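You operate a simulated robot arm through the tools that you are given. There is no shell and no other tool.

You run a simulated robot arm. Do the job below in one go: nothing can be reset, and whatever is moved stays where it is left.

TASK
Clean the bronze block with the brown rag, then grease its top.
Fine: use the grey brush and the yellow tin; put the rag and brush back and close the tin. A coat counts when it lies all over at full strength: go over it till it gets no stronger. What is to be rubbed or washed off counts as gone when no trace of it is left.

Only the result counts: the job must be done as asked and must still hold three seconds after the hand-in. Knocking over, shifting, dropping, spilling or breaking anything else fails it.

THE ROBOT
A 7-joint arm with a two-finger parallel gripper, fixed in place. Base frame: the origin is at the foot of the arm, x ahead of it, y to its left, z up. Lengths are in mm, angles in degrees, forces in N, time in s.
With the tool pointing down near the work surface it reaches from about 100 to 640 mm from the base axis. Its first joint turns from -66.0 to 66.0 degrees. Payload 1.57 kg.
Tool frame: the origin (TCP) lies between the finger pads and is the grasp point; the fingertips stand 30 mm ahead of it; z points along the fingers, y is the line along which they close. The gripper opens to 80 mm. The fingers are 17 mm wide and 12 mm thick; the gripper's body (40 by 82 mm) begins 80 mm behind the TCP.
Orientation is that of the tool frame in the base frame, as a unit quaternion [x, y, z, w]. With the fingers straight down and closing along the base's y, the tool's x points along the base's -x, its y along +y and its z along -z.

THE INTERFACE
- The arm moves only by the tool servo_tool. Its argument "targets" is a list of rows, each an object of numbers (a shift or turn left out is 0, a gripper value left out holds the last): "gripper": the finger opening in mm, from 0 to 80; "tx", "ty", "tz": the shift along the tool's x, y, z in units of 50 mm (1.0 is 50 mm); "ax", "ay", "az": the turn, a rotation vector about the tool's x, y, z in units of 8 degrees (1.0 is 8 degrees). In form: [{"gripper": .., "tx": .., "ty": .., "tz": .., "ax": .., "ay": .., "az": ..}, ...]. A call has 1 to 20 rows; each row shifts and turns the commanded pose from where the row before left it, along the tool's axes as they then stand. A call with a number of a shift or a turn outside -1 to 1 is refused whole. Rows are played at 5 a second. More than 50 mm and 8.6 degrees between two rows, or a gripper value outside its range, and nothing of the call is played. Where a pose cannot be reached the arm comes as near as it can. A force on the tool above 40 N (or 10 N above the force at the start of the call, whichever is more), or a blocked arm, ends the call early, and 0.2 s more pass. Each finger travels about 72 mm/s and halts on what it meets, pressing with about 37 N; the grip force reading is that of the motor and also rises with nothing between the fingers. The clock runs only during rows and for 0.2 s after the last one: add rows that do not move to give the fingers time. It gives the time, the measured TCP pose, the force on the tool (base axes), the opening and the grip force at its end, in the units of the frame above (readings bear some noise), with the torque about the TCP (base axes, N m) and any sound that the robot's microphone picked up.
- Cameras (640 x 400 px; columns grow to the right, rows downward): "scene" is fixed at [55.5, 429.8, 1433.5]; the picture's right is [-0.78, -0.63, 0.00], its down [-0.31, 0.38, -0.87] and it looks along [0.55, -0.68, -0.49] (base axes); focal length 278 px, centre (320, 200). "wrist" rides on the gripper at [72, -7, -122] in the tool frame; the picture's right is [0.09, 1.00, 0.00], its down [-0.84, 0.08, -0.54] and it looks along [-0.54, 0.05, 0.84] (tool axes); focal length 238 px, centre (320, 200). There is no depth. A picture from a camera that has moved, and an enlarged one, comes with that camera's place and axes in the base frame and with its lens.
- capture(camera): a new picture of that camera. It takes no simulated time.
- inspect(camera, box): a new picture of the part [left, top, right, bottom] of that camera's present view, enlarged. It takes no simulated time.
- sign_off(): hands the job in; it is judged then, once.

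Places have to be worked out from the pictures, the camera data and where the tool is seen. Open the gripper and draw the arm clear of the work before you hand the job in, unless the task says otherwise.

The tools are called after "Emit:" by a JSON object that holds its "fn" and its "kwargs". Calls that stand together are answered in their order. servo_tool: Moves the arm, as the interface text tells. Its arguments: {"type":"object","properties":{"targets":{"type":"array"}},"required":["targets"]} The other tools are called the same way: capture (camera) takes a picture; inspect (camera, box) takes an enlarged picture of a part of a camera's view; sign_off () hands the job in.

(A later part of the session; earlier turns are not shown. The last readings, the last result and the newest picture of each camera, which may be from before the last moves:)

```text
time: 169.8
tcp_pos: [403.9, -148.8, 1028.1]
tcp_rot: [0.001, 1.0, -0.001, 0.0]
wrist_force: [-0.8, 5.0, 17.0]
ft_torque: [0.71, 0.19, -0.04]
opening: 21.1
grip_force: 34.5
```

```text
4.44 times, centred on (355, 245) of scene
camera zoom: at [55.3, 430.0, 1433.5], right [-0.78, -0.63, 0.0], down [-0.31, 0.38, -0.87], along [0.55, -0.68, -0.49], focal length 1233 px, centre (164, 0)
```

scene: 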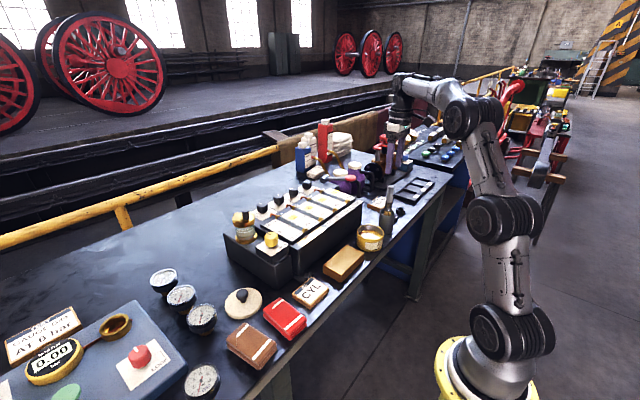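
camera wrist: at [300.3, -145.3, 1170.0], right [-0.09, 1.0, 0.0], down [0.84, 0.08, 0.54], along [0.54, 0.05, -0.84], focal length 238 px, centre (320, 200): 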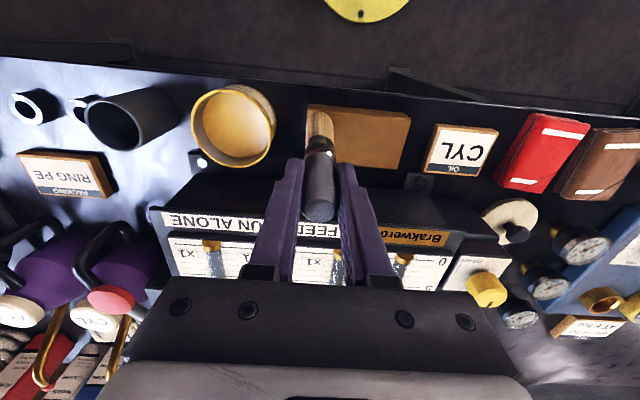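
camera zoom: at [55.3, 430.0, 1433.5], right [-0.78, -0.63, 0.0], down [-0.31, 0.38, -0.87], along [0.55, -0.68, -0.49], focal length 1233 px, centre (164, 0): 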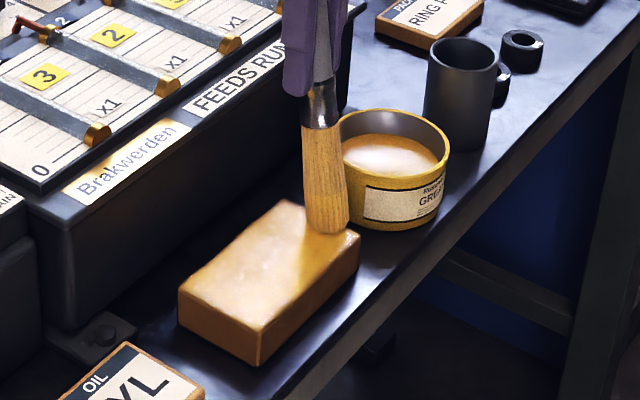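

The brush has tilted a bit about the grip axis. I lift away over the tin and look at both the coat and the brush's tilt.

Emit:
{"fn": "servo_tool", "kwargs": {"targets": [{"tz": -0.4}, {"tz": -0.6}, {"tz": -0.8}, {"ty": -0.5, "tx": 0.15}, {"ty": -0.7, "tx": 0.15}, {"ty": -0.5, "tx": 0.1}, {}]}}

Emit:
{"fn": "inspect", "kwargs": {"camera": "wrist", "box": [370, 80, 460, 145]}}

Emit:
{"fn": "inspect", "kwargs": {"camera": "scene", "box": [325, 235, 365, 270]}}

Emit:
{"fn": "inspect", "kwargs": {"camera": "scene", "box": [340, 130, 420, 230]}}

Emit:
{"fn": "capture", "kwargs": {"camera": "wrist"}}

```text
time: 171.4
tcp_pos: [384.4, -233.4, 1120.2]
tcp_rot: [0.0, 1.0, 0.0, 0.0]
wrist_force: [-0.3, 0.4, -1.2]
ft_torque: [0.03, -0.04, 0.03]
opening: 21.3
grip_force: 34.6
```

```text
6.15 times, centred on (415, 112) of wrist
camera zoom: at [311.7, -239.5, 1243.1], right [-0.09, 1.0, 0.0], down [0.84, 0.08, 0.54], along [0.54, 0.05, -0.84], focal length 1467 px, centre (-265, 738)
```

zoom: 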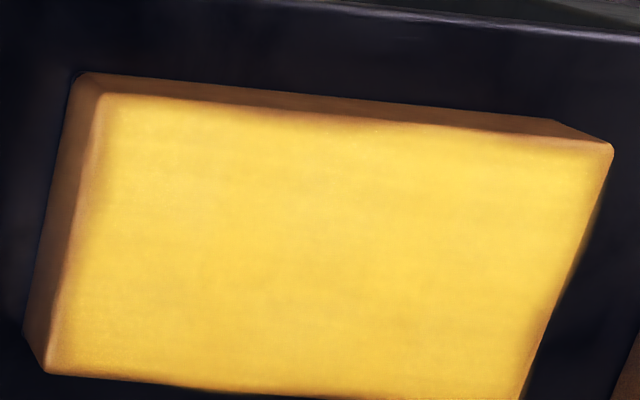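

```text
11.43 times, centred on (345, 252) of scene
camera zoom: at [55.6, 429.8, 1433.5], right [-0.78, -0.63, 0.0], down [-0.31, 0.38, -0.87], along [0.55, -0.68, -0.49], focal length 3172 px, centre (34, -400)
```

zoom: 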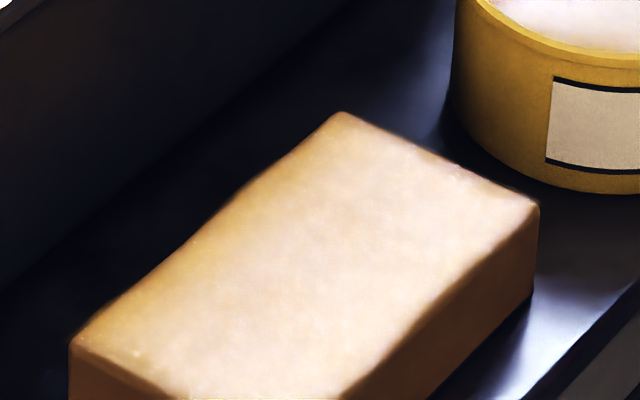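

```text
4.00 times, centred on (380, 180) of scene
camera zoom: at [55.6, 429.8, 1433.5], right [-0.78, -0.63, 0.0], down [-0.31, 0.38, -0.87], along [0.55, -0.68, -0.49], focal length 1110 px, centre (80, 280)
```

zoom: 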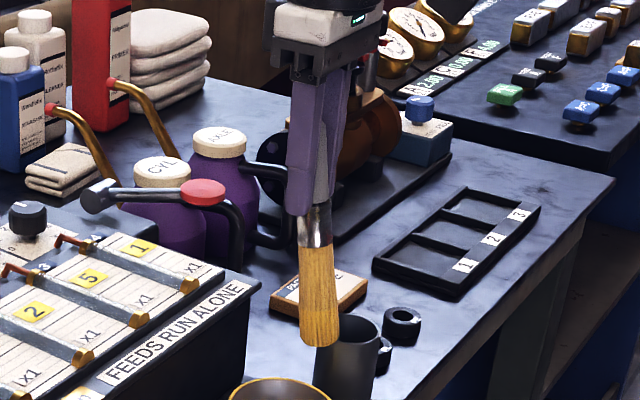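

```text
taken
camera wrist: at [311.7, -239.5, 1243.1], right [-0.09, 1.0, 0.0], down [0.84, 0.08, 0.54], along [0.54, 0.05, -0.84], focal length 238 px, centre (320, 200)
```

wrist: 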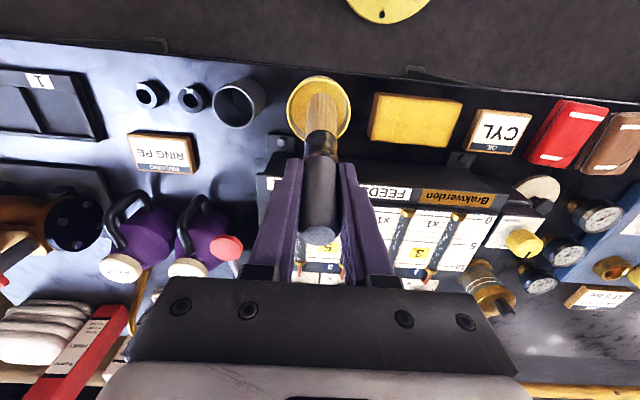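

The scene picture of the coat is unchanged from the round before, so it gets no stronger. The brush is tilted about 8° with its tip towards -x; I turn the tool -8° about its y axis to set the brush upright again.

Emit:
{"fn": "servo_tool", "kwargs": {"targets": [{"ay": -0.5}, {"ay": -0.5}, {}]}}

Emit:
{"fn": "inspect", "kwargs": {"camera": "scene", "box": [340, 130, 420, 230]}}

Emit:
{"fn": "capture", "kwargs": {"camera": "wrist"}}

```text
time: 172.2
tcp_pos: [382.8, -233.0, 1117.6]
tcp_rot: [0.0, 0.998, 0.0, 0.07]
wrist_force: [-0.8, 0.8, -0.5]
ft_torque: [-0.01, 0.04, -0.01]
opening: 21.0
grip_force: 34.2
```

```text
4.00 times, centred on (380, 180) of scene
camera zoom: at [55.5, 429.8, 1433.5], right [-0.78, -0.63, 0.0], down [-0.31, 0.38, -0.87], along [0.55, -0.68, -0.49], focal length 1110 px, centre (80, 280)
```

zoom: 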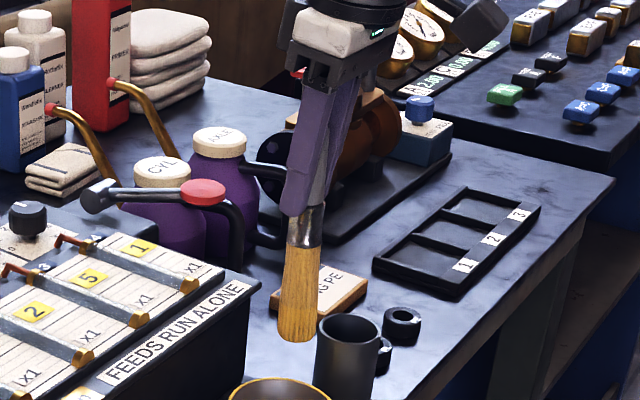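

```text
taken
camera wrist: at [296.0, -239.0, 1230.3], right [-0.09, 1.0, -0.01], down [0.75, 0.08, 0.65], along [0.65, 0.05, -0.76], focal length 238 px, centre (320, 200)
```

wrist: 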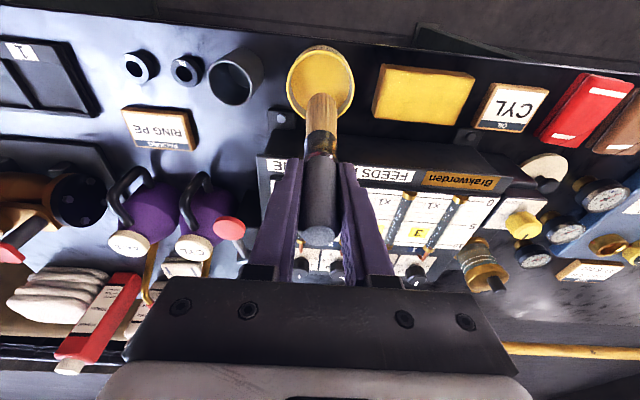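

I zoom in to check how upright the brush now is.

Emit:
{"fn": "inspect", "kwargs": {"camera": "scene", "box": [350, 165, 390, 220]}}

Emit:
{"fn": "inspect", "kwargs": {"camera": "wrist", "box": [270, 40, 380, 260]}}

```text
7.27 times, centred on (370, 192) of scene
camera zoom: at [55.5, 429.8, 1433.5], right [-0.78, -0.63, 0.0], down [-0.31, 0.38, -0.87], along [0.55, -0.68, -0.49], focal length 2018 px, centre (-44, 254)
```

zoom: 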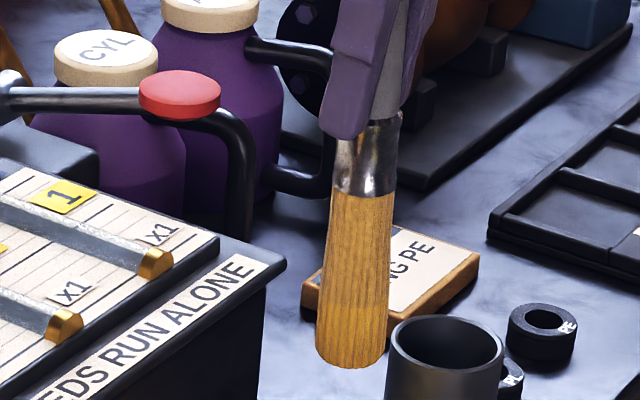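

```text
1.82 times, centred on (325, 150) of wrist
camera zoom: at [296.0, -239.0, 1230.3], right [-0.09, 1.0, -0.01], down [0.75, 0.08, 0.65], along [0.65, 0.05, -0.76], focal length 433 px, centre (311, 291)
```

zoom: 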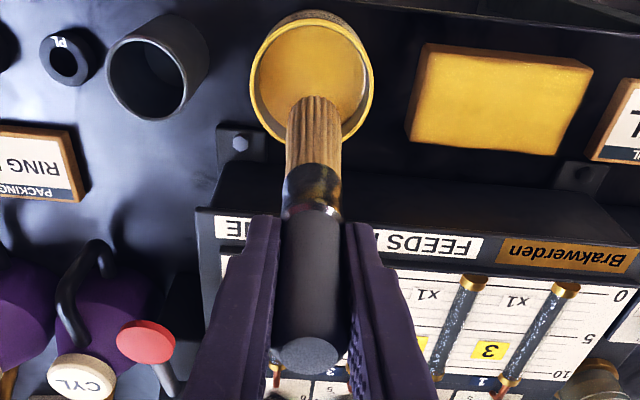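

About 2° of tilt remain. I turn 1.6° more and move over to the cup at y≈-340, keeping the tip about 45 mm above its rim.

Emit:
{"fn": "servo_tool", "kwargs": {"targets": [{"ay": -0.2}, {"ty": -0.4}, {"ty": -0.6}, {"ty": -0.6}, {"ty": -0.4}, {"ty": -0.14}, {}]}}

Emit:
{"fn": "inspect", "kwargs": {"camera": "scene", "box": [350, 150, 430, 260]}}

Emit:
{"fn": "capture", "kwargs": {"camera": "wrist"}}

```text
time: 173.8
tcp_pos: [382.9, -341.8, 1117.2]
tcp_rot: [0.0, 0.997, 0.0, 0.083]
wrist_force: [0.4, 0.1, -0.7]
ft_torque: [0.01, -0.01, 0.03]
opening: 21.0
grip_force: 34.7
```

```text
3.64 times, centred on (390, 205) of scene
camera zoom: at [55.6, 429.8, 1433.5], right [-0.78, -0.63, 0.0], down [-0.31, 0.38, -0.87], along [0.55, -0.68, -0.49], focal length 1009 px, centre (66, 182)
```

zoom: 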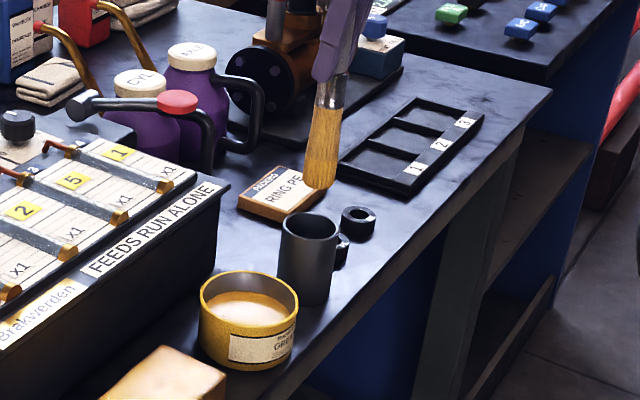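

```text
taken
camera wrist: at [291.9, -346.8, 1226.6], right [-0.09, 1.0, -0.02], down [0.73, 0.08, 0.67], along [0.67, 0.05, -0.74], focal length 238 px, centre (320, 200)
```

wrist: 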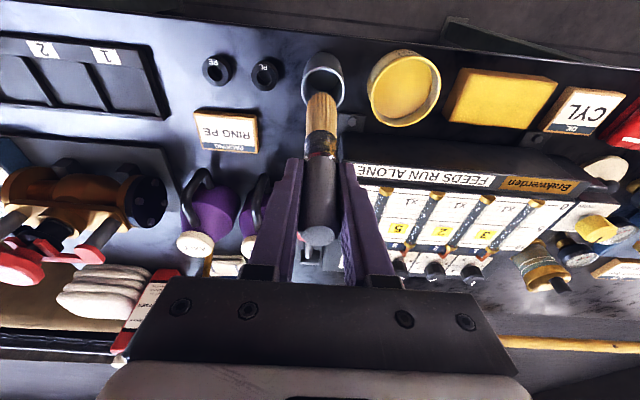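

The tip is at about (381, -341) over the cup's mouth at (383, -340). I nudge it +1.5/+1 mm and lower straight down (compensated for the tool tilt) to just above the rim.

Emit:
{"fn": "servo_tool", "kwargs": {"targets": [{"tx": -0.03, "ty": 0.02}, {"tx": 0.067, "tz": 0.394}, {"tx": 0.067, "tz": 0.394}, {}]}}

Emit:
{"fn": "inspect", "kwargs": {"camera": "scene", "box": [360, 170, 420, 250]}}

Emit:
{"fn": "inspect", "kwargs": {"camera": "wrist", "box": [270, 40, 380, 140]}}

```text
time: 174.8
tcp_pos: [384.8, -338.8, 1078.1]
tcp_rot: [0.0, 0.996, 0.0, 0.084]
wrist_force: [0.6, -0.9, -0.1]
ft_torque: [0.01, 0.02, -0.01]
opening: 21.4
grip_force: 34.6
```

```text
5.00 times, centred on (390, 210) of scene
camera zoom: at [55.6, 429.8, 1433.5], right [-0.78, -0.63, 0.0], down [-0.31, 0.38, -0.87], along [0.55, -0.68, -0.49], focal length 1388 px, centre (-30, 150)
```

zoom: 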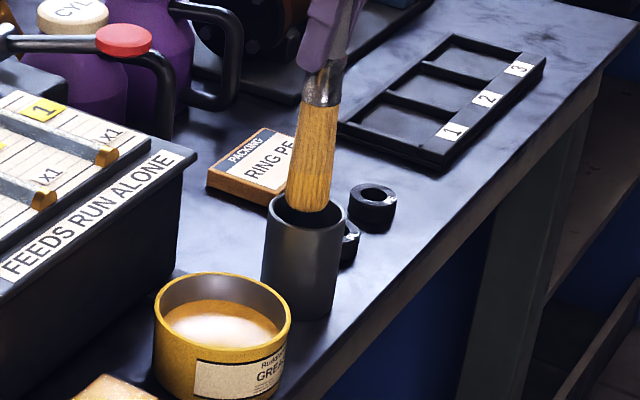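

```text
4.00 times, centred on (325, 90) of wrist
camera zoom: at [293.5, -344.4, 1187.1], right [-0.09, 1.0, -0.02], down [0.73, 0.08, 0.67], along [0.67, 0.05, -0.74], focal length 953 px, centre (300, 640)
```

zoom: 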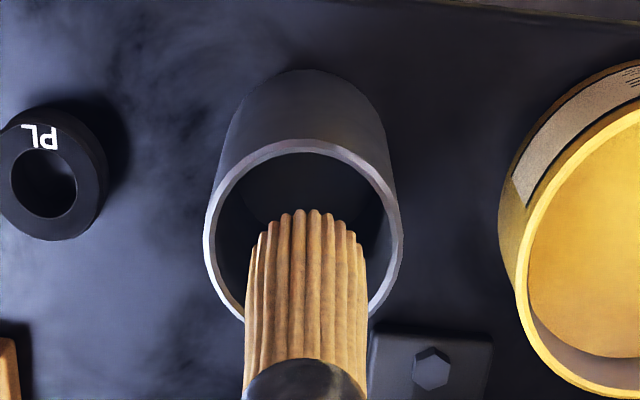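

The tip is centred over the cup mouth in both views. I lower it into the cup in 20 mm steps and watch the forces.

Emit:
{"fn": "servo_tool", "kwargs": {"targets": [{"tx": 0.0334, "tz": 0.197}, {"tx": 0.05, "tz": 0.296}, {}]}}

Emit:
{"fn": "inspect", "kwargs": {"camera": "scene", "box": [360, 170, 420, 250]}}

Emit:
{"fn": "inspect", "kwargs": {"camera": "wrist", "box": [270, 40, 380, 140]}}

```text
time: 175.6
tcp_pos: [386.0, -337.7, 1053.8]
tcp_rot: [0.0, 0.996, 0.0, 0.084]
wrist_force: [-0.3, 0.0, -0.2]
ft_torque: [0.0, 0.04, -0.03]
opening: 21.0
grip_force: 34.0
```

```text
5.00 times, centred on (390, 210) of scene
camera zoom: at [55.6, 429.8, 1433.5], right [-0.78, -0.63, 0.0], down [-0.31, 0.38, -0.87], along [0.55, -0.68, -0.49], focal length 1388 px, centre (-30, 150)
```

zoom: 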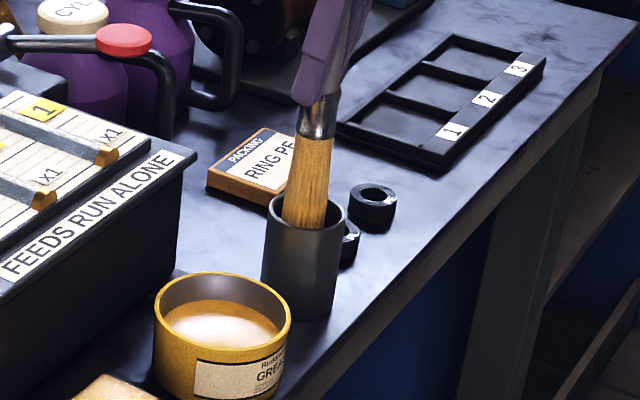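

```text
4.00 times, centred on (325, 90) of wrist
camera zoom: at [294.2, -344.2, 1162.7], right [-0.09, 1.0, -0.02], down [0.73, 0.08, 0.67], along [0.67, 0.05, -0.74], focal length 953 px, centre (300, 640)
```

zoom: 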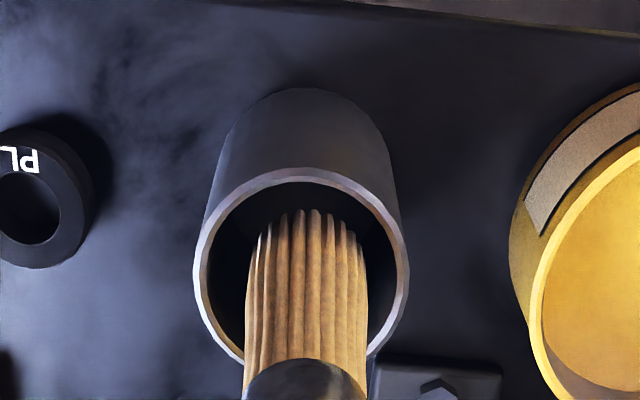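

It's well inside the mouth, about 1 mm to +y. I correct and go down another 40 mm.

Emit:
{"fn": "servo_tool", "kwargs": {"targets": [{"ty": -0.02, "tx": 0.05, "tz": 0.296}, {"tx": 0.05, "tz": 0.296}, {"tx": 0.0334, "tz": 0.197}, {}]}}

Emit:
{"fn": "inspect", "kwargs": {"camera": "scene", "box": [360, 170, 420, 250]}}

Emit:
{"fn": "inspect", "kwargs": {"camera": "wrist", "box": [270, 50, 380, 150]}}

```text
time: 176.6
tcp_pos: [385.3, -340.9, 1012.9]
tcp_rot: [0.001, 0.997, 0.0, 0.083]
wrist_force: [-0.1, -0.1, -0.4]
ft_torque: [0.0, 0.01, 0.01]
opening: 21.1
grip_force: 34.1
```

```text
5.00 times, centred on (390, 210) of scene
camera zoom: at [55.6, 429.8, 1433.5], right [-0.78, -0.63, 0.0], down [-0.31, 0.38, -0.87], along [0.55, -0.68, -0.49], focal length 1388 px, centre (-30, 150)
```

zoom: 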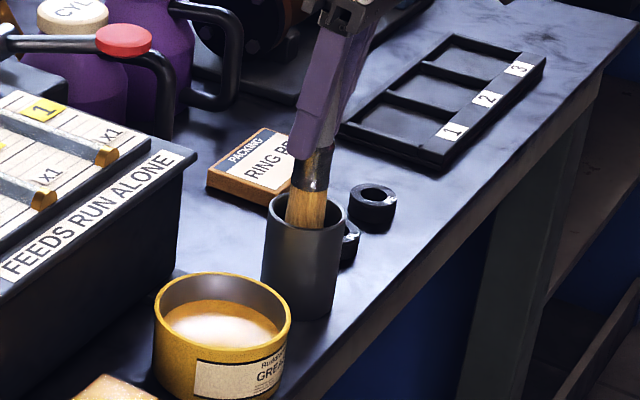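

```text
4.00 times, centred on (325, 100) of wrist
camera zoom: at [294.0, -346.8, 1122.0], right [-0.09, 1.0, -0.02], down [0.73, 0.08, 0.67], along [0.67, 0.05, -0.74], focal length 953 px, centre (300, 600)
```

zoom: 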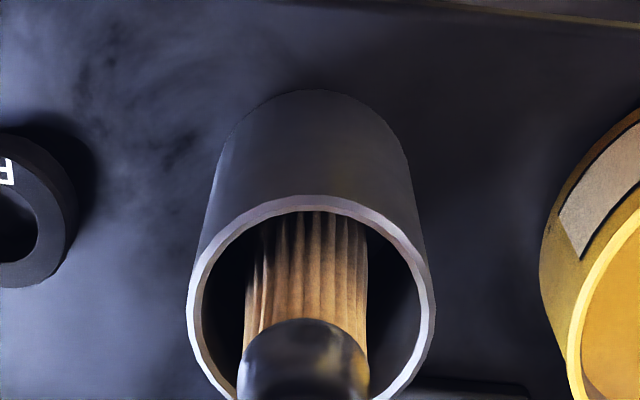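

By comparison with the start picture, about 20 mm of descent remain. I go 14 mm more, then in small steps to the floor.

Emit:
{"fn": "servo_tool", "kwargs": {"targets": [{"tx": 0.0234, "tz": 0.138}, {"tx": 0.0234, "tz": 0.138}, {}]}}

```text
time: 177.4
tcp_pos: [385.6, -341.0, 1000.1]
tcp_rot: [0.001, 0.996, -0.001, 0.084]
wrist_force: [-1.9, 0.6, 6.8]
ft_torque: [0.11, 0.32, -0.02]
opening: 21.3
grip_force: 34.9
```

Contact at 7 N upward, at TCP 1000. I check whether it's the cup's floor and how the brush stands.

Emit:
{"fn": "inspect", "kwargs": {"camera": "scene", "box": [360, 170, 420, 250]}}

Emit:
{"fn": "inspect", "kwargs": {"camera": "wrist", "box": [260, 50, 380, 250]}}

```text
5.00 times, centred on (390, 210) of scene
camera zoom: at [55.4, 429.9, 1433.5], right [-0.78, -0.63, 0.0], down [-0.31, 0.38, -0.87], along [0.55, -0.68, -0.49], focal length 1388 px, centre (-30, 150)
```

zoom: 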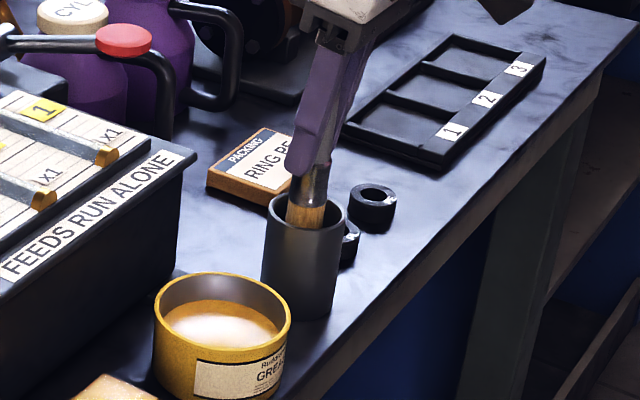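

```text
2.00 times, centred on (320, 150) of wrist
camera zoom: at [293.9, -346.4, 1109.6], right [-0.09, 1.0, -0.02], down [0.73, 0.08, 0.68], along [0.67, 0.05, -0.74], focal length 477 px, centre (320, 300)
```

zoom: 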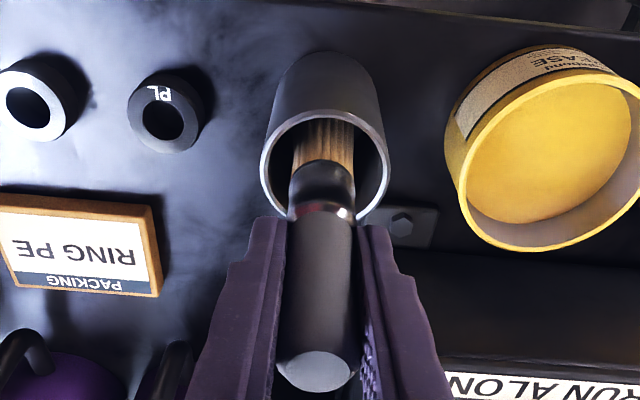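

The ferrule sits at the same height relative to the rim as at the start, so the brush stands on the cup floor. I ease off the pressure, open, and back out along the tool axis.

Emit:
{"fn": "servo_tool", "kwargs": {"targets": [{"tz": -0.012}, {}, {"gripper": 56}, {}, {}, {}]}}

Emit:
{"fn": "inspect", "kwargs": {"camera": "scene", "box": [360, 150, 420, 250]}}

Emit:
{"fn": "inspect", "kwargs": {"camera": "wrist", "box": [220, 50, 420, 280]}}

```text
time: 178.8
tcp_pos: [385.5, -340.9, 999.3]
tcp_rot: [0.0, 0.996, 0.0, 0.084]
wrist_force: [-0.4, -0.2, -0.4]
ft_torque: [0.0, 0.0, 0.01]
opening: 56.3
grip_force: 0.1
```

```text
4.00 times, centred on (390, 200) of scene
camera zoom: at [55.5, 429.8, 1433.5], right [-0.78, -0.63, 0.0], down [-0.31, 0.38, -0.87], along [0.55, -0.68, -0.49], focal length 1110 px, centre (40, 200)
```

zoom: 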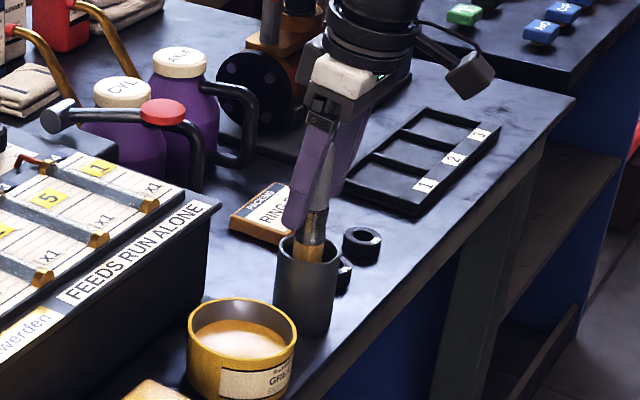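

```text
1.74 times, centred on (320, 165) of wrist
camera zoom: at [293.9, -346.4, 1109.3], right [-0.09, 1.0, -0.02], down [0.73, 0.08, 0.67], along [0.67, 0.05, -0.74], focal length 414 px, centre (320, 261)
```

zoom: 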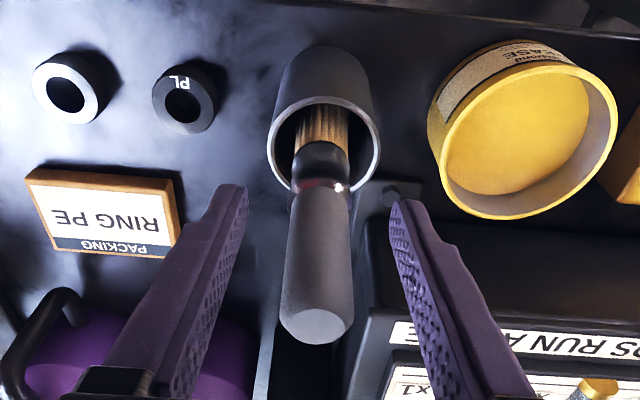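

The brush stands upright in its cup, free of the fingers. I back out along the tool axis, then straighten the tool.

Emit:
{"fn": "servo_tool", "kwargs": {"targets": [{"tz": -0.3}, {"tz": -0.6}, {"tz": -0.8}, {"tz": -0.8}, {"tz": -0.3}, {"ay": 0.6}, {"ay": 0.6}, {}]}}

Emit:
{"fn": "capture", "kwargs": {"camera": "wrist"}}

Emit:
{"fn": "inspect", "kwargs": {"camera": "scene", "box": [340, 150, 430, 260]}}

```text
time: 180.6
tcp_pos: [361.4, -340.2, 1138.3]
tcp_rot: [0.0, 1.0, 0.0, -0.001]
wrist_force: [-0.4, 0.6, 1.1]
ft_torque: [-0.01, -0.01, 0.0]
opening: 56.0
grip_force: 0.2
```

```text
taken
camera wrist: at [289.6, -346.1, 1261.6], right [-0.09, 1.0, 0.0], down [0.84, 0.08, 0.54], along [0.54, 0.05, -0.84], focal length 238 px, centre (320, 200)
```

wrist: 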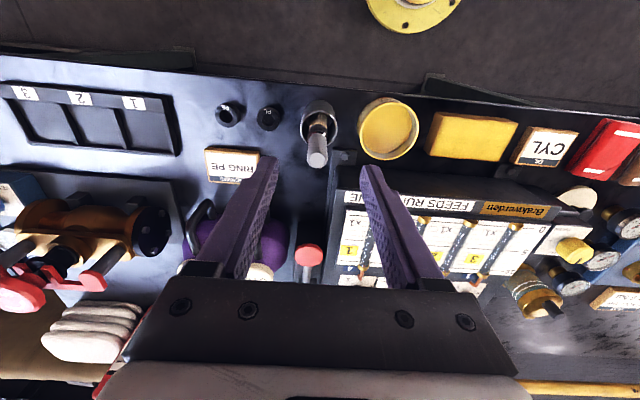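

```text
3.64 times, centred on (385, 205) of scene
camera zoom: at [55.5, 429.8, 1433.5], right [-0.78, -0.63, 0.0], down [-0.31, 0.38, -0.87], along [0.55, -0.68, -0.49], focal length 1009 px, centre (84, 182)
```

zoom: 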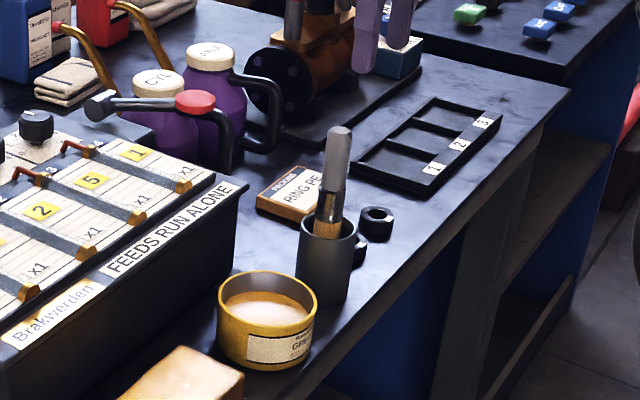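

The brush stands upright as at the start. Now I fetch the lid: travel back over the bench to above (509, 174).

Emit:
{"fn": "servo_tool", "kwargs": {"targets": [{"ty": 0.7, "tx": -0.1}, {"ty": 0.9, "tx": -0.1}, {"ty": 0.9, "tx": -0.1}, {"ty": 0.9, "tx": -0.1}, {"ty": 0.9}, {"ty": 0.9}, {"ty": 0.9}, {"ty": 0.9}, {"ty": 0.9}, {"ty": 0.9}, {"ty": 0.9}, {"ty": 0.58, "tx": -0.5}, {"tx": -0.7, "tz": 0.2}, {"tx": -0.7, "tz": 0.3}, {"tx": -0.66, "tz": 0.4}, {}]}}

Emit:
{"fn": "capture", "kwargs": {"camera": "wrist"}}

```text
time: 184.0
tcp_pos: [510.6, 172.5, 1094.9]
tcp_rot: [0.001, 1.0, 0.0, 0.0]
wrist_force: [-0.6, 0.2, -0.6]
ft_torque: [0.0, -0.02, 0.01]
opening: 56.5
grip_force: 0.0
```

```text
taken
camera wrist: at [438.5, 167.5, 1216.4], right [-0.09, 1.0, 0.0], down [0.84, 0.08, 0.54], along [0.54, 0.05, -0.84], focal length 238 px, centre (320, 200)
```

wrist: 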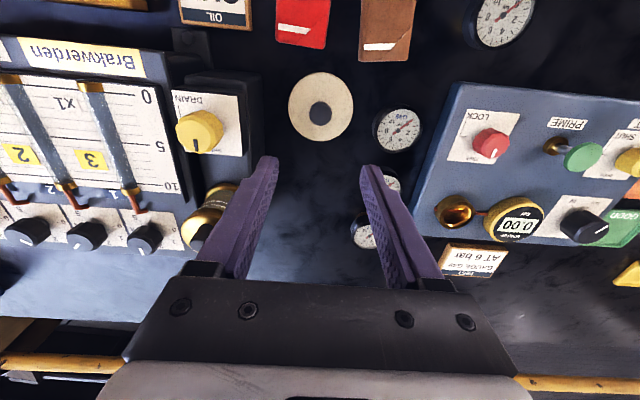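

The lid is right below as I left it. I descend to TCP ≈ 940 and recheck the centring on the knob.

Emit:
{"fn": "servo_tool", "kwargs": {"targets": [{"tz": 0.7}, {"tz": 0.8}, {"tz": 0.8}, {"tz": 0.6}, {"tz": 0.2}, {}]}}

Emit:
{"fn": "inspect", "kwargs": {"camera": "wrist", "box": [220, 80, 420, 240]}}

```text
time: 185.4
tcp_pos: [510.6, 172.3, 938.0]
tcp_rot: [-0.001, 1.0, 0.0, 0.0]
wrist_force: [0.1, 0.6, -0.3]
ft_torque: [-0.02, 0.0, -0.01]
opening: 55.7
grip_force: 0.1
```

```text
2.50 times, centred on (320, 160) of wrist
camera zoom: at [438.2, 167.3, 1060.4], right [-0.09, 1.0, 0.0], down [0.84, 0.08, 0.54], along [0.54, 0.05, -0.84], focal length 596 px, centre (320, 300)
```

zoom: 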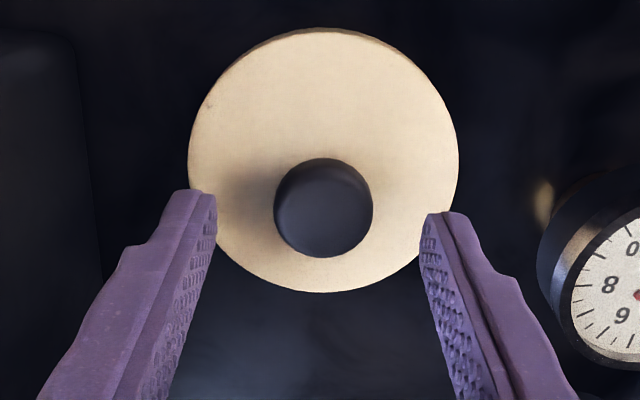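

The knob is about 1.3 mm towards +y. I correct, descend to TCP ≈ 905.5, and close on it.

Emit:
{"fn": "servo_tool", "kwargs": {"targets": [{"ty": 0.026, "tz": 0.3}, {"tz": 0.25}, {"tz": 0.1}, {}, {"gripper": 15}, {}, {}, {}]}}

Emit:
{"fn": "inspect", "kwargs": {"camera": "wrist", "box": [220, 80, 420, 280]}}

```text
time: 187.2
tcp_pos: [509.7, 176.2, 904.9]
tcp_rot: [0.0, 1.0, 0.001, 0.0]
wrist_force: [-0.7, -0.2, -0.2]
ft_torque: [-0.02, 0.0, -0.02]
opening: 27.9
grip_force: 37.6
```

```text
2.00 times, centred on (320, 180) of wrist
camera zoom: at [438.1, 169.4, 1028.0], right [-0.09, 1.0, 0.0], down [0.84, 0.08, 0.54], along [0.54, 0.05, -0.84], focal length 477 px, centre (320, 240)
```

zoom: 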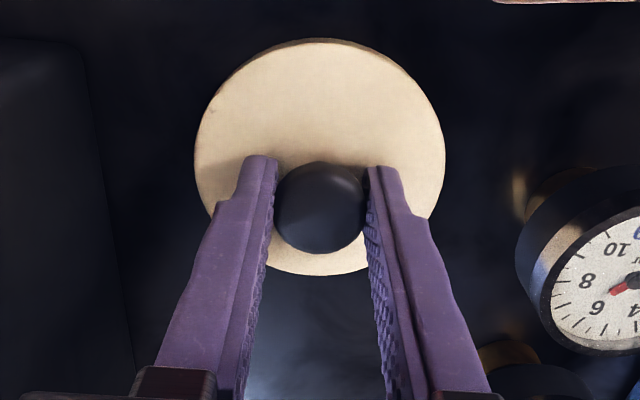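

The grip is the same as before (27.9 mm). I lift the lid and carry it back along the same route to above the tin.

Emit:
{"fn": "servo_tool", "kwargs": {"targets": [{"tz": -0.2}, {"tz": -0.5}, {"tz": -0.7}, {"tz": -0.7}, {"tz": -0.7}, {"tz": -0.6}, {"tz": -0.2, "tx": 0.3}, {"tx": 0.6}, {"tx": 0.7}, {"tx": 0.6}, {"tx": 0.3}, {}]}}

Emit:
{"fn": "servo_tool", "kwargs": {"targets": [{"ty": -0.4}, {"ty": -0.6}, {"ty": -0.7}, {"ty": -0.7}, {"ty": -0.7}, {"ty": -0.7}, {"ty": -0.7}, {"ty": -0.7}, {"ty": -0.7}, {"ty": -0.7}, {"ty": -0.6}, {"ty": -0.5}, {"ty": -0.4}, {}]}}

Emit:
{"fn": "capture", "kwargs": {"camera": "wrist"}}

Emit:
{"fn": "inspect", "kwargs": {"camera": "scene", "box": [310, 130, 430, 270]}}

```text
time: 189.8
tcp_pos: [384.7, 174.3, 1084.5]
tcp_rot: [0.0, 1.0, 0.0, 0.0]
wrist_force: [0.5, -0.6, -0.2]
ft_torque: [0.01, -0.02, 0.01]
opening: 28.4
grip_force: 36.9
```

```text
time: 192.8
tcp_pos: [384.7, -230.4, 1084.3]
tcp_rot: [0.0, 1.0, 0.001, 0.0]
wrist_force: [0.6, 0.0, -0.4]
ft_torque: [0.01, -0.02, 0.03]
opening: 28.3
grip_force: 37.3
```

```text
taken
camera wrist: at [312.0, -235.3, 1206.5], right [-0.09, 1.0, 0.0], down [0.84, 0.08, 0.54], along [0.54, 0.05, -0.84], focal length 238 px, centre (320, 200)
```

wrist: 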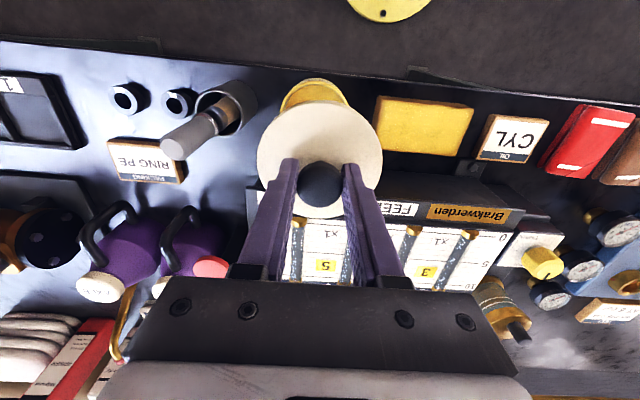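

```text
2.86 times, centred on (370, 200) of scene
camera zoom: at [55.6, 429.8, 1433.5], right [-0.78, -0.63, 0.0], down [-0.31, 0.38, -0.87], along [0.55, -0.68, -0.49], focal length 793 px, centre (177, 200)
```

zoom: 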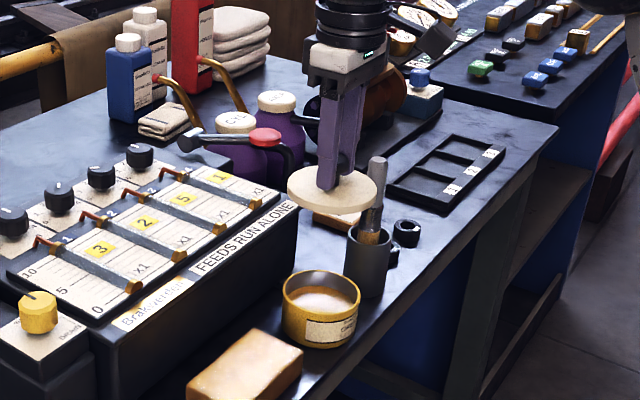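

I'm about 4.5 mm too far in +y relative to the tin. I correct and descend to about TCP 985 to check the alignment with the rim.

Emit:
{"fn": "servo_tool", "kwargs": {"targets": [{"ty": -0.09, "tz": 0.4}, {"tz": 0.6}, {"tz": 0.6}, {"tz": 0.4}, {}]}}

Emit:
{"fn": "inspect", "kwargs": {"camera": "wrist", "box": [220, 60, 420, 260]}}

Emit:
{"fn": "inspect", "kwargs": {"camera": "scene", "box": [330, 180, 420, 270]}}

```text
time: 194.0
tcp_pos: [384.0, -234.5, 985.6]
tcp_rot: [0.0, 1.0, 0.001, 0.0]
wrist_force: [-0.3, 0.2, -1.0]
ft_torque: [0.01, -0.03, -0.05]
opening: 28.1
grip_force: 36.6
```

```text
2.00 times, centred on (320, 160) of wrist
camera zoom: at [311.8, -239.8, 1108.2], right [-0.09, 1.0, 0.0], down [0.84, 0.08, 0.54], along [0.54, 0.05, -0.84], focal length 477 px, centre (320, 280)
```

zoom: 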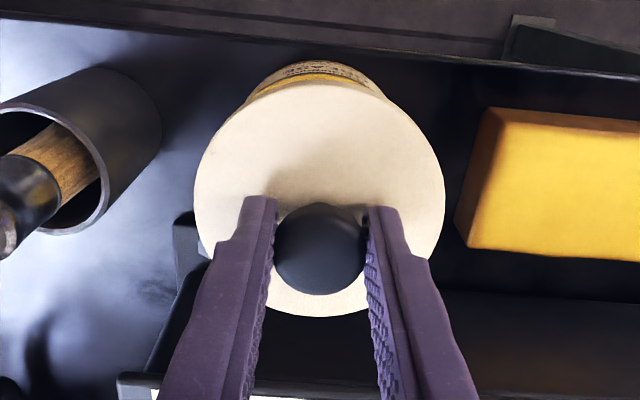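

```text
4.44 times, centred on (375, 225) of scene
camera zoom: at [55.6, 429.8, 1433.5], right [-0.78, -0.63, 0.0], down [-0.31, 0.38, -0.87], along [0.55, -0.68, -0.49], focal length 1233 px, centre (76, 89)
```

zoom: 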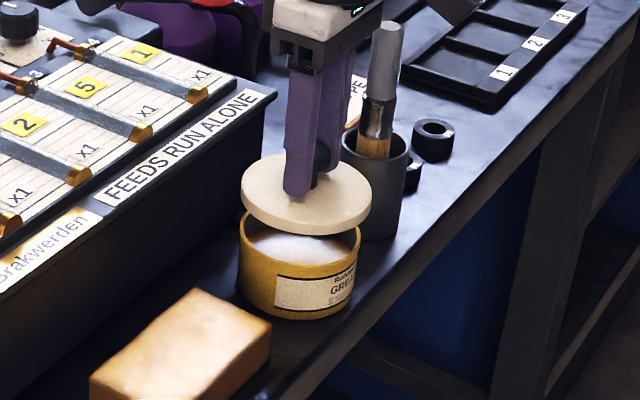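

The tin hasn't moved and the lid is within about 1 mm of its axis. I nudge and lower to TCP ≈ 958.

Emit:
{"fn": "servo_tool", "kwargs": {"targets": [{"ty": -0.014, "tz": 0.25}, {"tz": 0.2}, {"tz": 0.1}, {}]}}

Emit:
{"fn": "inspect", "kwargs": {"camera": "scene", "box": [335, 190, 405, 260]}}

Emit:
{"fn": "inspect", "kwargs": {"camera": "wrist", "box": [220, 60, 420, 260]}}

```text
time: 195.0
tcp_pos: [384.0, -234.1, 958.1]
tcp_rot: [0.0, 1.0, 0.0, 0.001]
wrist_force: [-0.9, 0.4, 0.3]
ft_torque: [0.02, -0.02, 0.02]
opening: 28.2
grip_force: 37.5
```

```text
5.71 times, centred on (370, 225) of scene
camera zoom: at [55.6, 429.8, 1433.5], right [-0.78, -0.63, 0.0], down [-0.31, 0.38, -0.87], along [0.55, -0.68, -0.49], focal length 1586 px, centre (34, 57)
```

zoom: 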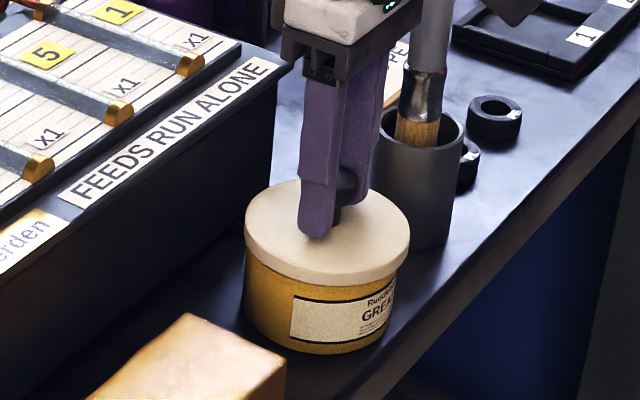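

```text
2.00 times, centred on (320, 160) of wrist
camera zoom: at [312.1, -241.0, 1080.8], right [-0.09, 1.0, 0.0], down [0.84, 0.08, 0.54], along [0.54, 0.05, -0.84], focal length 477 px, centre (320, 280)
```

zoom: 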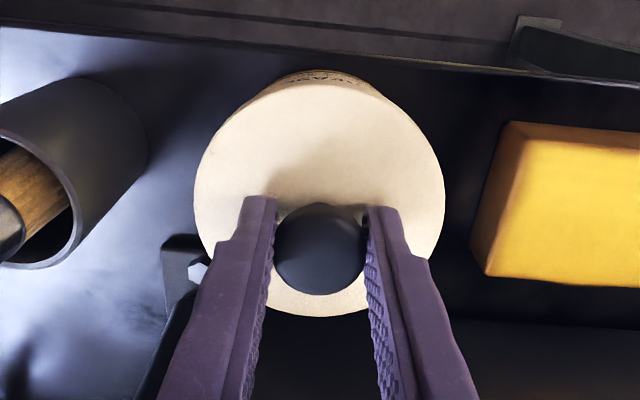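

The lid lines up with the tin. I lower in 1 mm steps.

Emit:
{"fn": "servo_tool", "kwargs": {"targets": [{"tz": 0.025}, {"tz": 0.025}, {"tz": 0.025}, {}]}}

```text
time: 196.0
tcp_pos: [382.8, -235.5, 954.2]
tcp_rot: [0.0, 1.0, -0.001, 0.0]
wrist_force: [0.2, 0.5, -0.3]
ft_torque: [-0.01, -0.03, -0.01]
opening: 28.4
grip_force: 37.4
```

Emit:
{"fn": "servo_tool", "kwargs": {"targets": [{"tz": 0.025}, {"tz": 0.025}, {}]}}

```text
time: 196.8
tcp_pos: [384.2, -234.7, 951.1]
tcp_rot: [0.0, 1.0, -0.001, 0.001]
wrist_force: [-0.7, 0.6, -0.2]
ft_torque: [-0.01, -0.01, -0.03]
opening: 28.2
grip_force: 36.9
```

Emit:
{"fn": "servo_tool", "kwargs": {"targets": [{"tz": 0.02}, {"tz": 0.02}, {}]}}

```text
time: 197.6
tcp_pos: [385.4, -234.1, 948.8]
tcp_rot: [0.0, 1.0, 0.0, 0.001]
wrist_force: [-0.2, 1.1, 6.0]
ft_torque: [-0.03, 0.15, 0.02]
opening: 28.5
grip_force: 37.1
```

The lid meets the rim (6 N). I press on gently until it snaps.

Emit:
{"fn": "servo_tool", "kwargs": {"targets": [{"tz": 0.02}, {"tz": 0.02}, {}]}}

```text
time: 198.4
tcp_pos: [385.2, -237.0, 950.0]
tcp_rot: [-0.001, 1.0, -0.001, 0.002]
wrist_force: [-8.2, 6.0, 28.7]
ft_torque: [0.1, 0.46, 0.05]
opening: 28.1
grip_force: 37.0
```

It's 29 N with no snap yet. I look at how the lid sits before pressing on.

Emit:
{"fn": "inspect", "kwargs": {"camera": "scene", "box": [340, 200, 400, 260]}}

Emit:
{"fn": "inspect", "kwargs": {"camera": "wrist", "box": [240, 80, 400, 240]}}

```text
6.67 times, centred on (370, 230) of scene
camera zoom: at [55.0, 430.2, 1433.4], right [-0.78, -0.63, 0.0], down [-0.31, 0.38, -0.87], along [0.55, -0.68, -0.49], focal length 1850 px, centre (-13, 0)
```

zoom: 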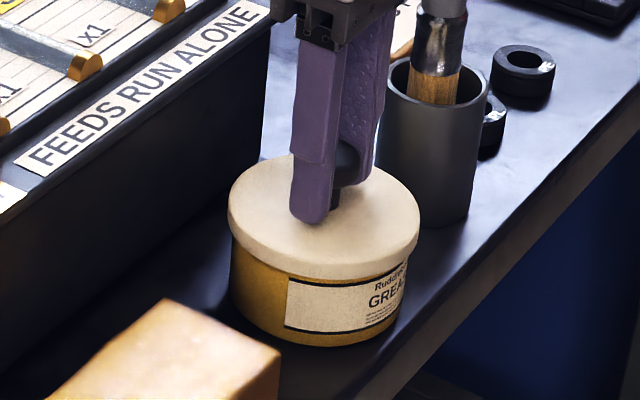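

```text
2.50 times, centred on (320, 160) of wrist
camera zoom: at [312.8, -240.5, 1072.5], right [-0.09, 1.0, 0.0], down [0.83, 0.08, 0.54], along [0.54, 0.05, -0.84], focal length 596 px, centre (320, 300)
```

zoom: 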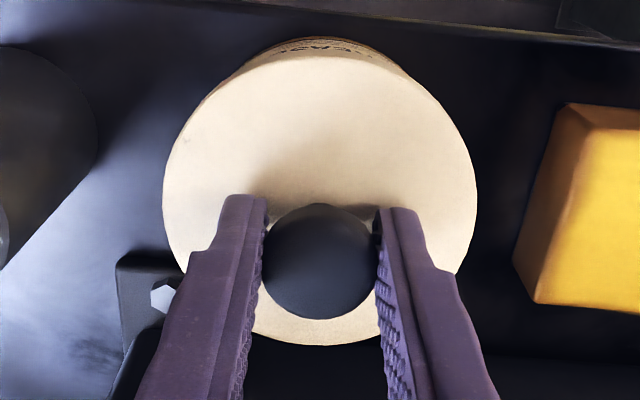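

I take the same crop as at the beginning, to compare the lid's height over the label.

Emit:
{"fn": "inspect", "kwargs": {"camera": "scene", "box": [340, 170, 420, 260]}}

Emit:
{"fn": "inspect", "kwargs": {"camera": "scene", "box": [340, 190, 410, 260]}}

```text
4.44 times, centred on (380, 215) of scene
camera zoom: at [55.0, 430.2, 1433.4], right [-0.78, -0.63, 0.0], down [-0.31, 0.38, -0.87], along [0.55, -0.68, -0.49], focal length 1233 px, centre (53, 133)
```

zoom: 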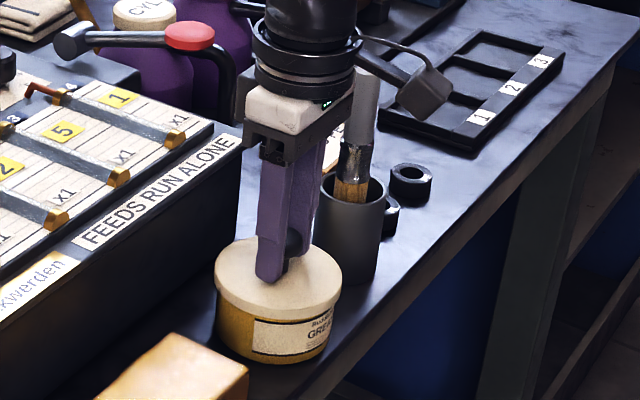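

```text
5.71 times, centred on (375, 225) of scene
camera zoom: at [55.0, 430.2, 1433.4], right [-0.78, -0.63, 0.0], down [-0.31, 0.38, -0.87], along [0.55, -0.68, -0.49], focal length 1586 px, centre (6, 57)
```

zoom: 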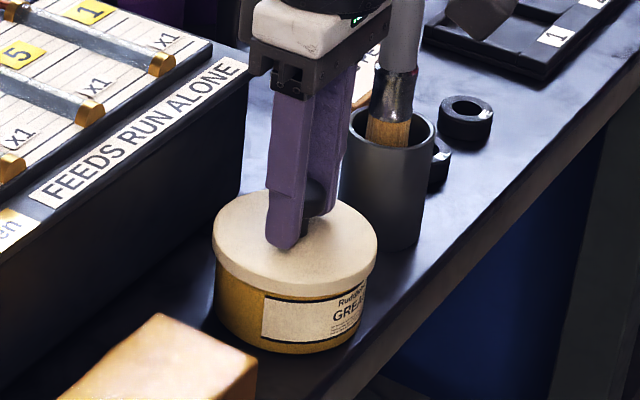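

The lid looks level, but lateral forces (-8, +6 N) hint at slight misalignment. I ease up, shift about 0.7 mm along those forces, and press again.

Emit:
{"fn": "servo_tool", "kwargs": {"targets": [{"tz": -0.03}, {"tx": 0.014, "ty": 0.014}, {}]}}

```text
time: 199.2
tcp_pos: [384.7, -236.0, 949.3]
tcp_rot: [0.0, 1.0, 0.0, 0.002]
wrist_force: [2.1, -4.0, 16.6]
ft_torque: [-0.15, -0.21, 0.0]
opening: 28.0
grip_force: 37.4
```

Lateral forces are now small. I press down again in 0.5 mm steps, listening for the snap.

Emit:
{"fn": "servo_tool", "kwargs": {"targets": [{"ty": -0.006}, {"tz": 0.01}, {"tz": 0.01}, {"tz": 0.01}, {}]}}

```text
time: 200.4
tcp_pos: [386.3, -235.8, 949.3]
tcp_rot: [0.0, 1.0, -0.001, 0.002]
wrist_force: [2.9, 4.5, 25.8]
ft_torque: [0.12, -0.19, 0.05]
opening: 28.4
grip_force: 37.0
```

Emit:
{"fn": "servo_tool", "kwargs": {"targets": [{"tz": 0.01}, {"tz": 0.01}, {}, {}]}}

```text
time: 201.4
tcp_pos: [384.2, -235.1, 949.2]
tcp_rot: [0.0, 1.0, -0.002, 0.001]
wrist_force: [-0.8, 4.7, 30.9]
ft_torque: [0.03, 0.06, 0.03]
opening: 28.4
grip_force: 37.3
```

I compare with the very first close crop of the tin before pressing harder.

Emit:
{"fn": "inspect", "kwargs": {"camera": "scene", "box": [335, 235, 375, 270]}}

Emit:
{"fn": "inspect", "kwargs": {"camera": "scene", "box": [350, 215, 390, 250]}}

```text
11.43 times, centred on (355, 252) of scene
camera zoom: at [55.1, 430.2, 1433.4], right [-0.78, -0.63, 0.0], down [-0.31, 0.38, -0.87], along [0.55, -0.68, -0.49], focal length 3172 px, centre (-80, -400)
```

zoom: 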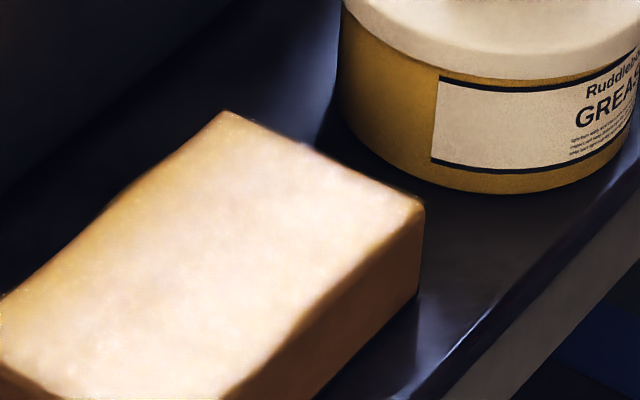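

```text
11.43 times, centred on (370, 232) of scene
camera zoom: at [55.1, 430.2, 1433.4], right [-0.78, -0.63, 0.0], down [-0.31, 0.38, -0.87], along [0.55, -0.68, -0.49], focal length 3172 px, centre (-251, -171)
```

zoom: 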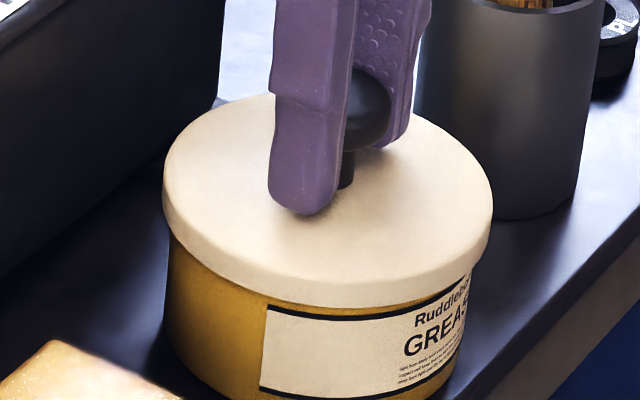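

The lid sits at the same height as originally. I press a bit harder to make sure the snap-fit engages.

Emit:
{"fn": "servo_tool", "kwargs": {"targets": [{"tz": 0.012}, {"tz": 0.012}, {}, {}]}}

```text
time: 202.4
tcp_pos: [385.6, -234.5, 948.5]
tcp_rot: [0.0, 1.0, -0.002, 0.003]
wrist_force: [-3.4, 8.4, 35.3]
ft_torque: [0.15, 0.12, 0.03]
opening: 28.1
grip_force: 36.7
```

No snap at 35 N. I relax the pressure to neutral and see how the force reads, to judge whether the lid is latched.

Emit:
{"fn": "servo_tool", "kwargs": {"targets": [{"tz": -0.03}, {"tz": -0.03}, {}]}}

```text
time: 203.2
tcp_pos: [386.1, -235.0, 949.3]
tcp_rot: [-0.001, 1.0, -0.001, 0.002]
wrist_force: [6.4, 1.7, 16.4]
ft_torque: [-0.05, -0.68, 0.07]
opening: 28.3
grip_force: 37.4
```

Emit:
{"fn": "servo_tool", "kwargs": {"targets": [{"tz": -0.02}, {"tz": -0.02}, {}]}}

```text
time: 204.0
tcp_pos: [383.4, -235.8, 949.7]
tcp_rot: [0.001, 1.0, 0.001, -0.002]
wrist_force: [1.6, -1.3, 4.0]
ft_torque: [-0.09, -0.31, -0.08]
opening: 28.0
grip_force: 36.6
```

Near neutral. I pull up 1.5 mm more: if latched, the force should turn clearly negative.

Emit:
{"fn": "servo_tool", "kwargs": {"targets": [{"tz": -0.015}, {"tz": -0.015}, {}]}}

```text
time: 204.8
tcp_pos: [382.9, -233.6, 950.9]
tcp_rot: [0.0, 1.0, 0.0, -0.001]
wrist_force: [0.3, 0.1, -1.6]
ft_torque: [0.04, 0.02, -0.02]
opening: 28.1
grip_force: 37.0
```

Emit:
{"fn": "servo_tool", "kwargs": {"targets": [{"tz": -0.015}, {"tz": -0.015}, {}]}}

Emit:
{"fn": "inspect", "kwargs": {"camera": "scene", "box": [350, 215, 390, 250]}}

```text
time: 205.6
tcp_pos: [384.1, -233.7, 953.9]
tcp_rot: [0.0, 1.0, 0.0, 0.0]
wrist_force: [-1.0, 0.6, 0.2]
ft_torque: [-0.03, -0.02, -0.01]
opening: 28.1
grip_force: 37.3
```

```text
11.43 times, centred on (370, 232) of scene
camera zoom: at [55.6, 429.8, 1433.5], right [-0.78, -0.63, 0.0], down [-0.31, 0.38, -0.87], along [0.55, -0.68, -0.49], focal length 3172 px, centre (-251, -171)
```

zoom: 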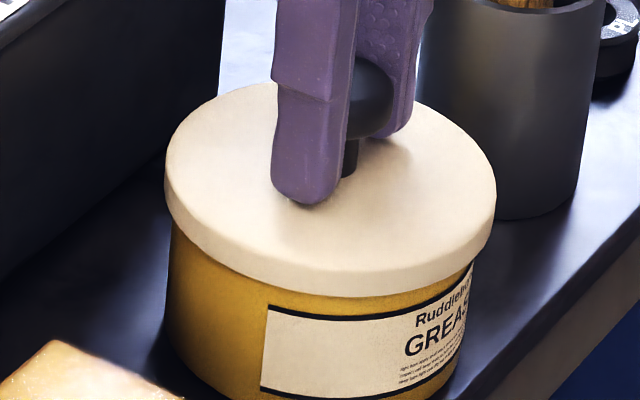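

The lid still lifts freely, so it hasn't snapped. I set it down again and press on with more force in steps.

Emit:
{"fn": "servo_tool", "kwargs": {"targets": [{"tz": 0.03}, {"tz": 0.03}, {"tz": 0.02}, {"tz": 0.02}, {"tz": 0.02}, {"tz": 0.02}, {}]}}

```text
time: 207.2
tcp_pos: [383.4, -234.4, 947.6]
tcp_rot: [0.0, 1.0, -0.001, 0.001]
wrist_force: [-3.2, 6.0, 18.3]
ft_torque: [0.13, 0.44, -0.02]
opening: 28.7
grip_force: 37.5
```

Emit:
{"fn": "servo_tool", "kwargs": {"targets": [{"tz": 0.02}, {"tz": 0.02}, {"tz": 0.02}, {"tz": 0.02}, {}]}}

```text
time: 208.4
tcp_pos: [383.8, -235.6, 946.1]
tcp_rot: [0.0, 1.0, -0.002, 0.004]
wrist_force: [-2.3, 12.7, 35.8]
ft_torque: [0.24, 0.0, 0.05]
opening: 28.2
grip_force: 37.7
```

The TCP is now at 946, lower than before. I check whether the lid moved down or the knob slipped in the grip.

Emit:
{"fn": "inspect", "kwargs": {"camera": "scene", "box": [350, 215, 390, 250]}}

Emit:
{"fn": "inspect", "kwargs": {"camera": "wrist", "box": [240, 80, 400, 240]}}

```text
11.43 times, centred on (370, 232) of scene
camera zoom: at [55.0, 430.4, 1433.4], right [-0.78, -0.63, 0.0], down [-0.31, 0.38, -0.87], along [0.55, -0.68, -0.49], focal length 3172 px, centre (-251, -171)
```

zoom: 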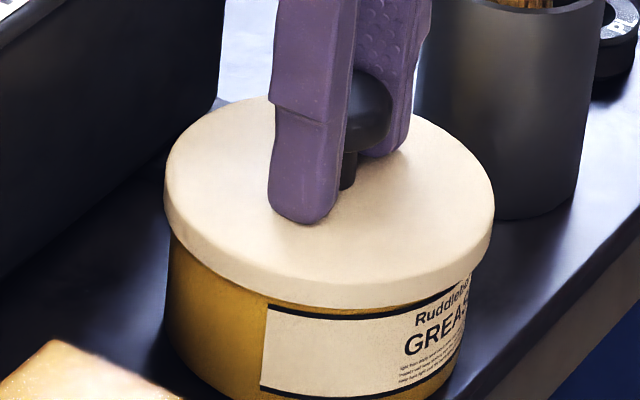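

```text
2.50 times, centred on (320, 160) of wrist
camera zoom: at [311.9, -240.4, 1068.6], right [-0.09, 1.0, 0.0], down [0.83, 0.08, 0.55], along [0.55, 0.05, -0.84], focal length 596 px, centre (320, 300)
```

zoom: 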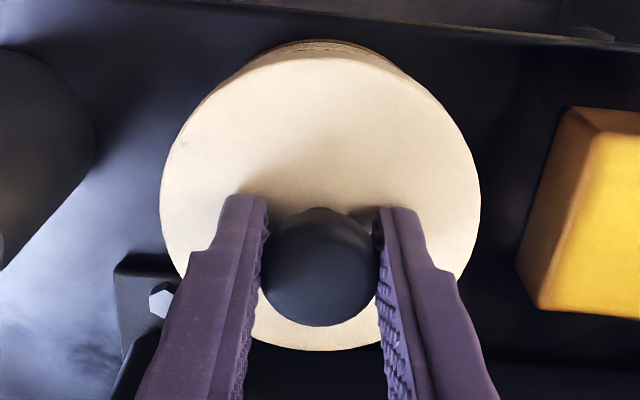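

The lid itself is at its seat height; the knob merely slid a few mm in the grip. I release the pressure, open the gripper so the lid can settle freely, and raise clear to inspect.

Emit:
{"fn": "servo_tool", "kwargs": {"targets": [{"tz": -0.03}, {"tz": -0.03}, {"tz": -0.02}, {}]}}

```text
time: 209.4
tcp_pos: [382.9, -236.1, 946.6]
tcp_rot: [-0.001, 1.0, 0.0, -0.001]
wrist_force: [3.3, -2.2, 8.0]
ft_torque: [-0.21, -0.46, -0.02]
opening: 28.1
grip_force: 37.5
```

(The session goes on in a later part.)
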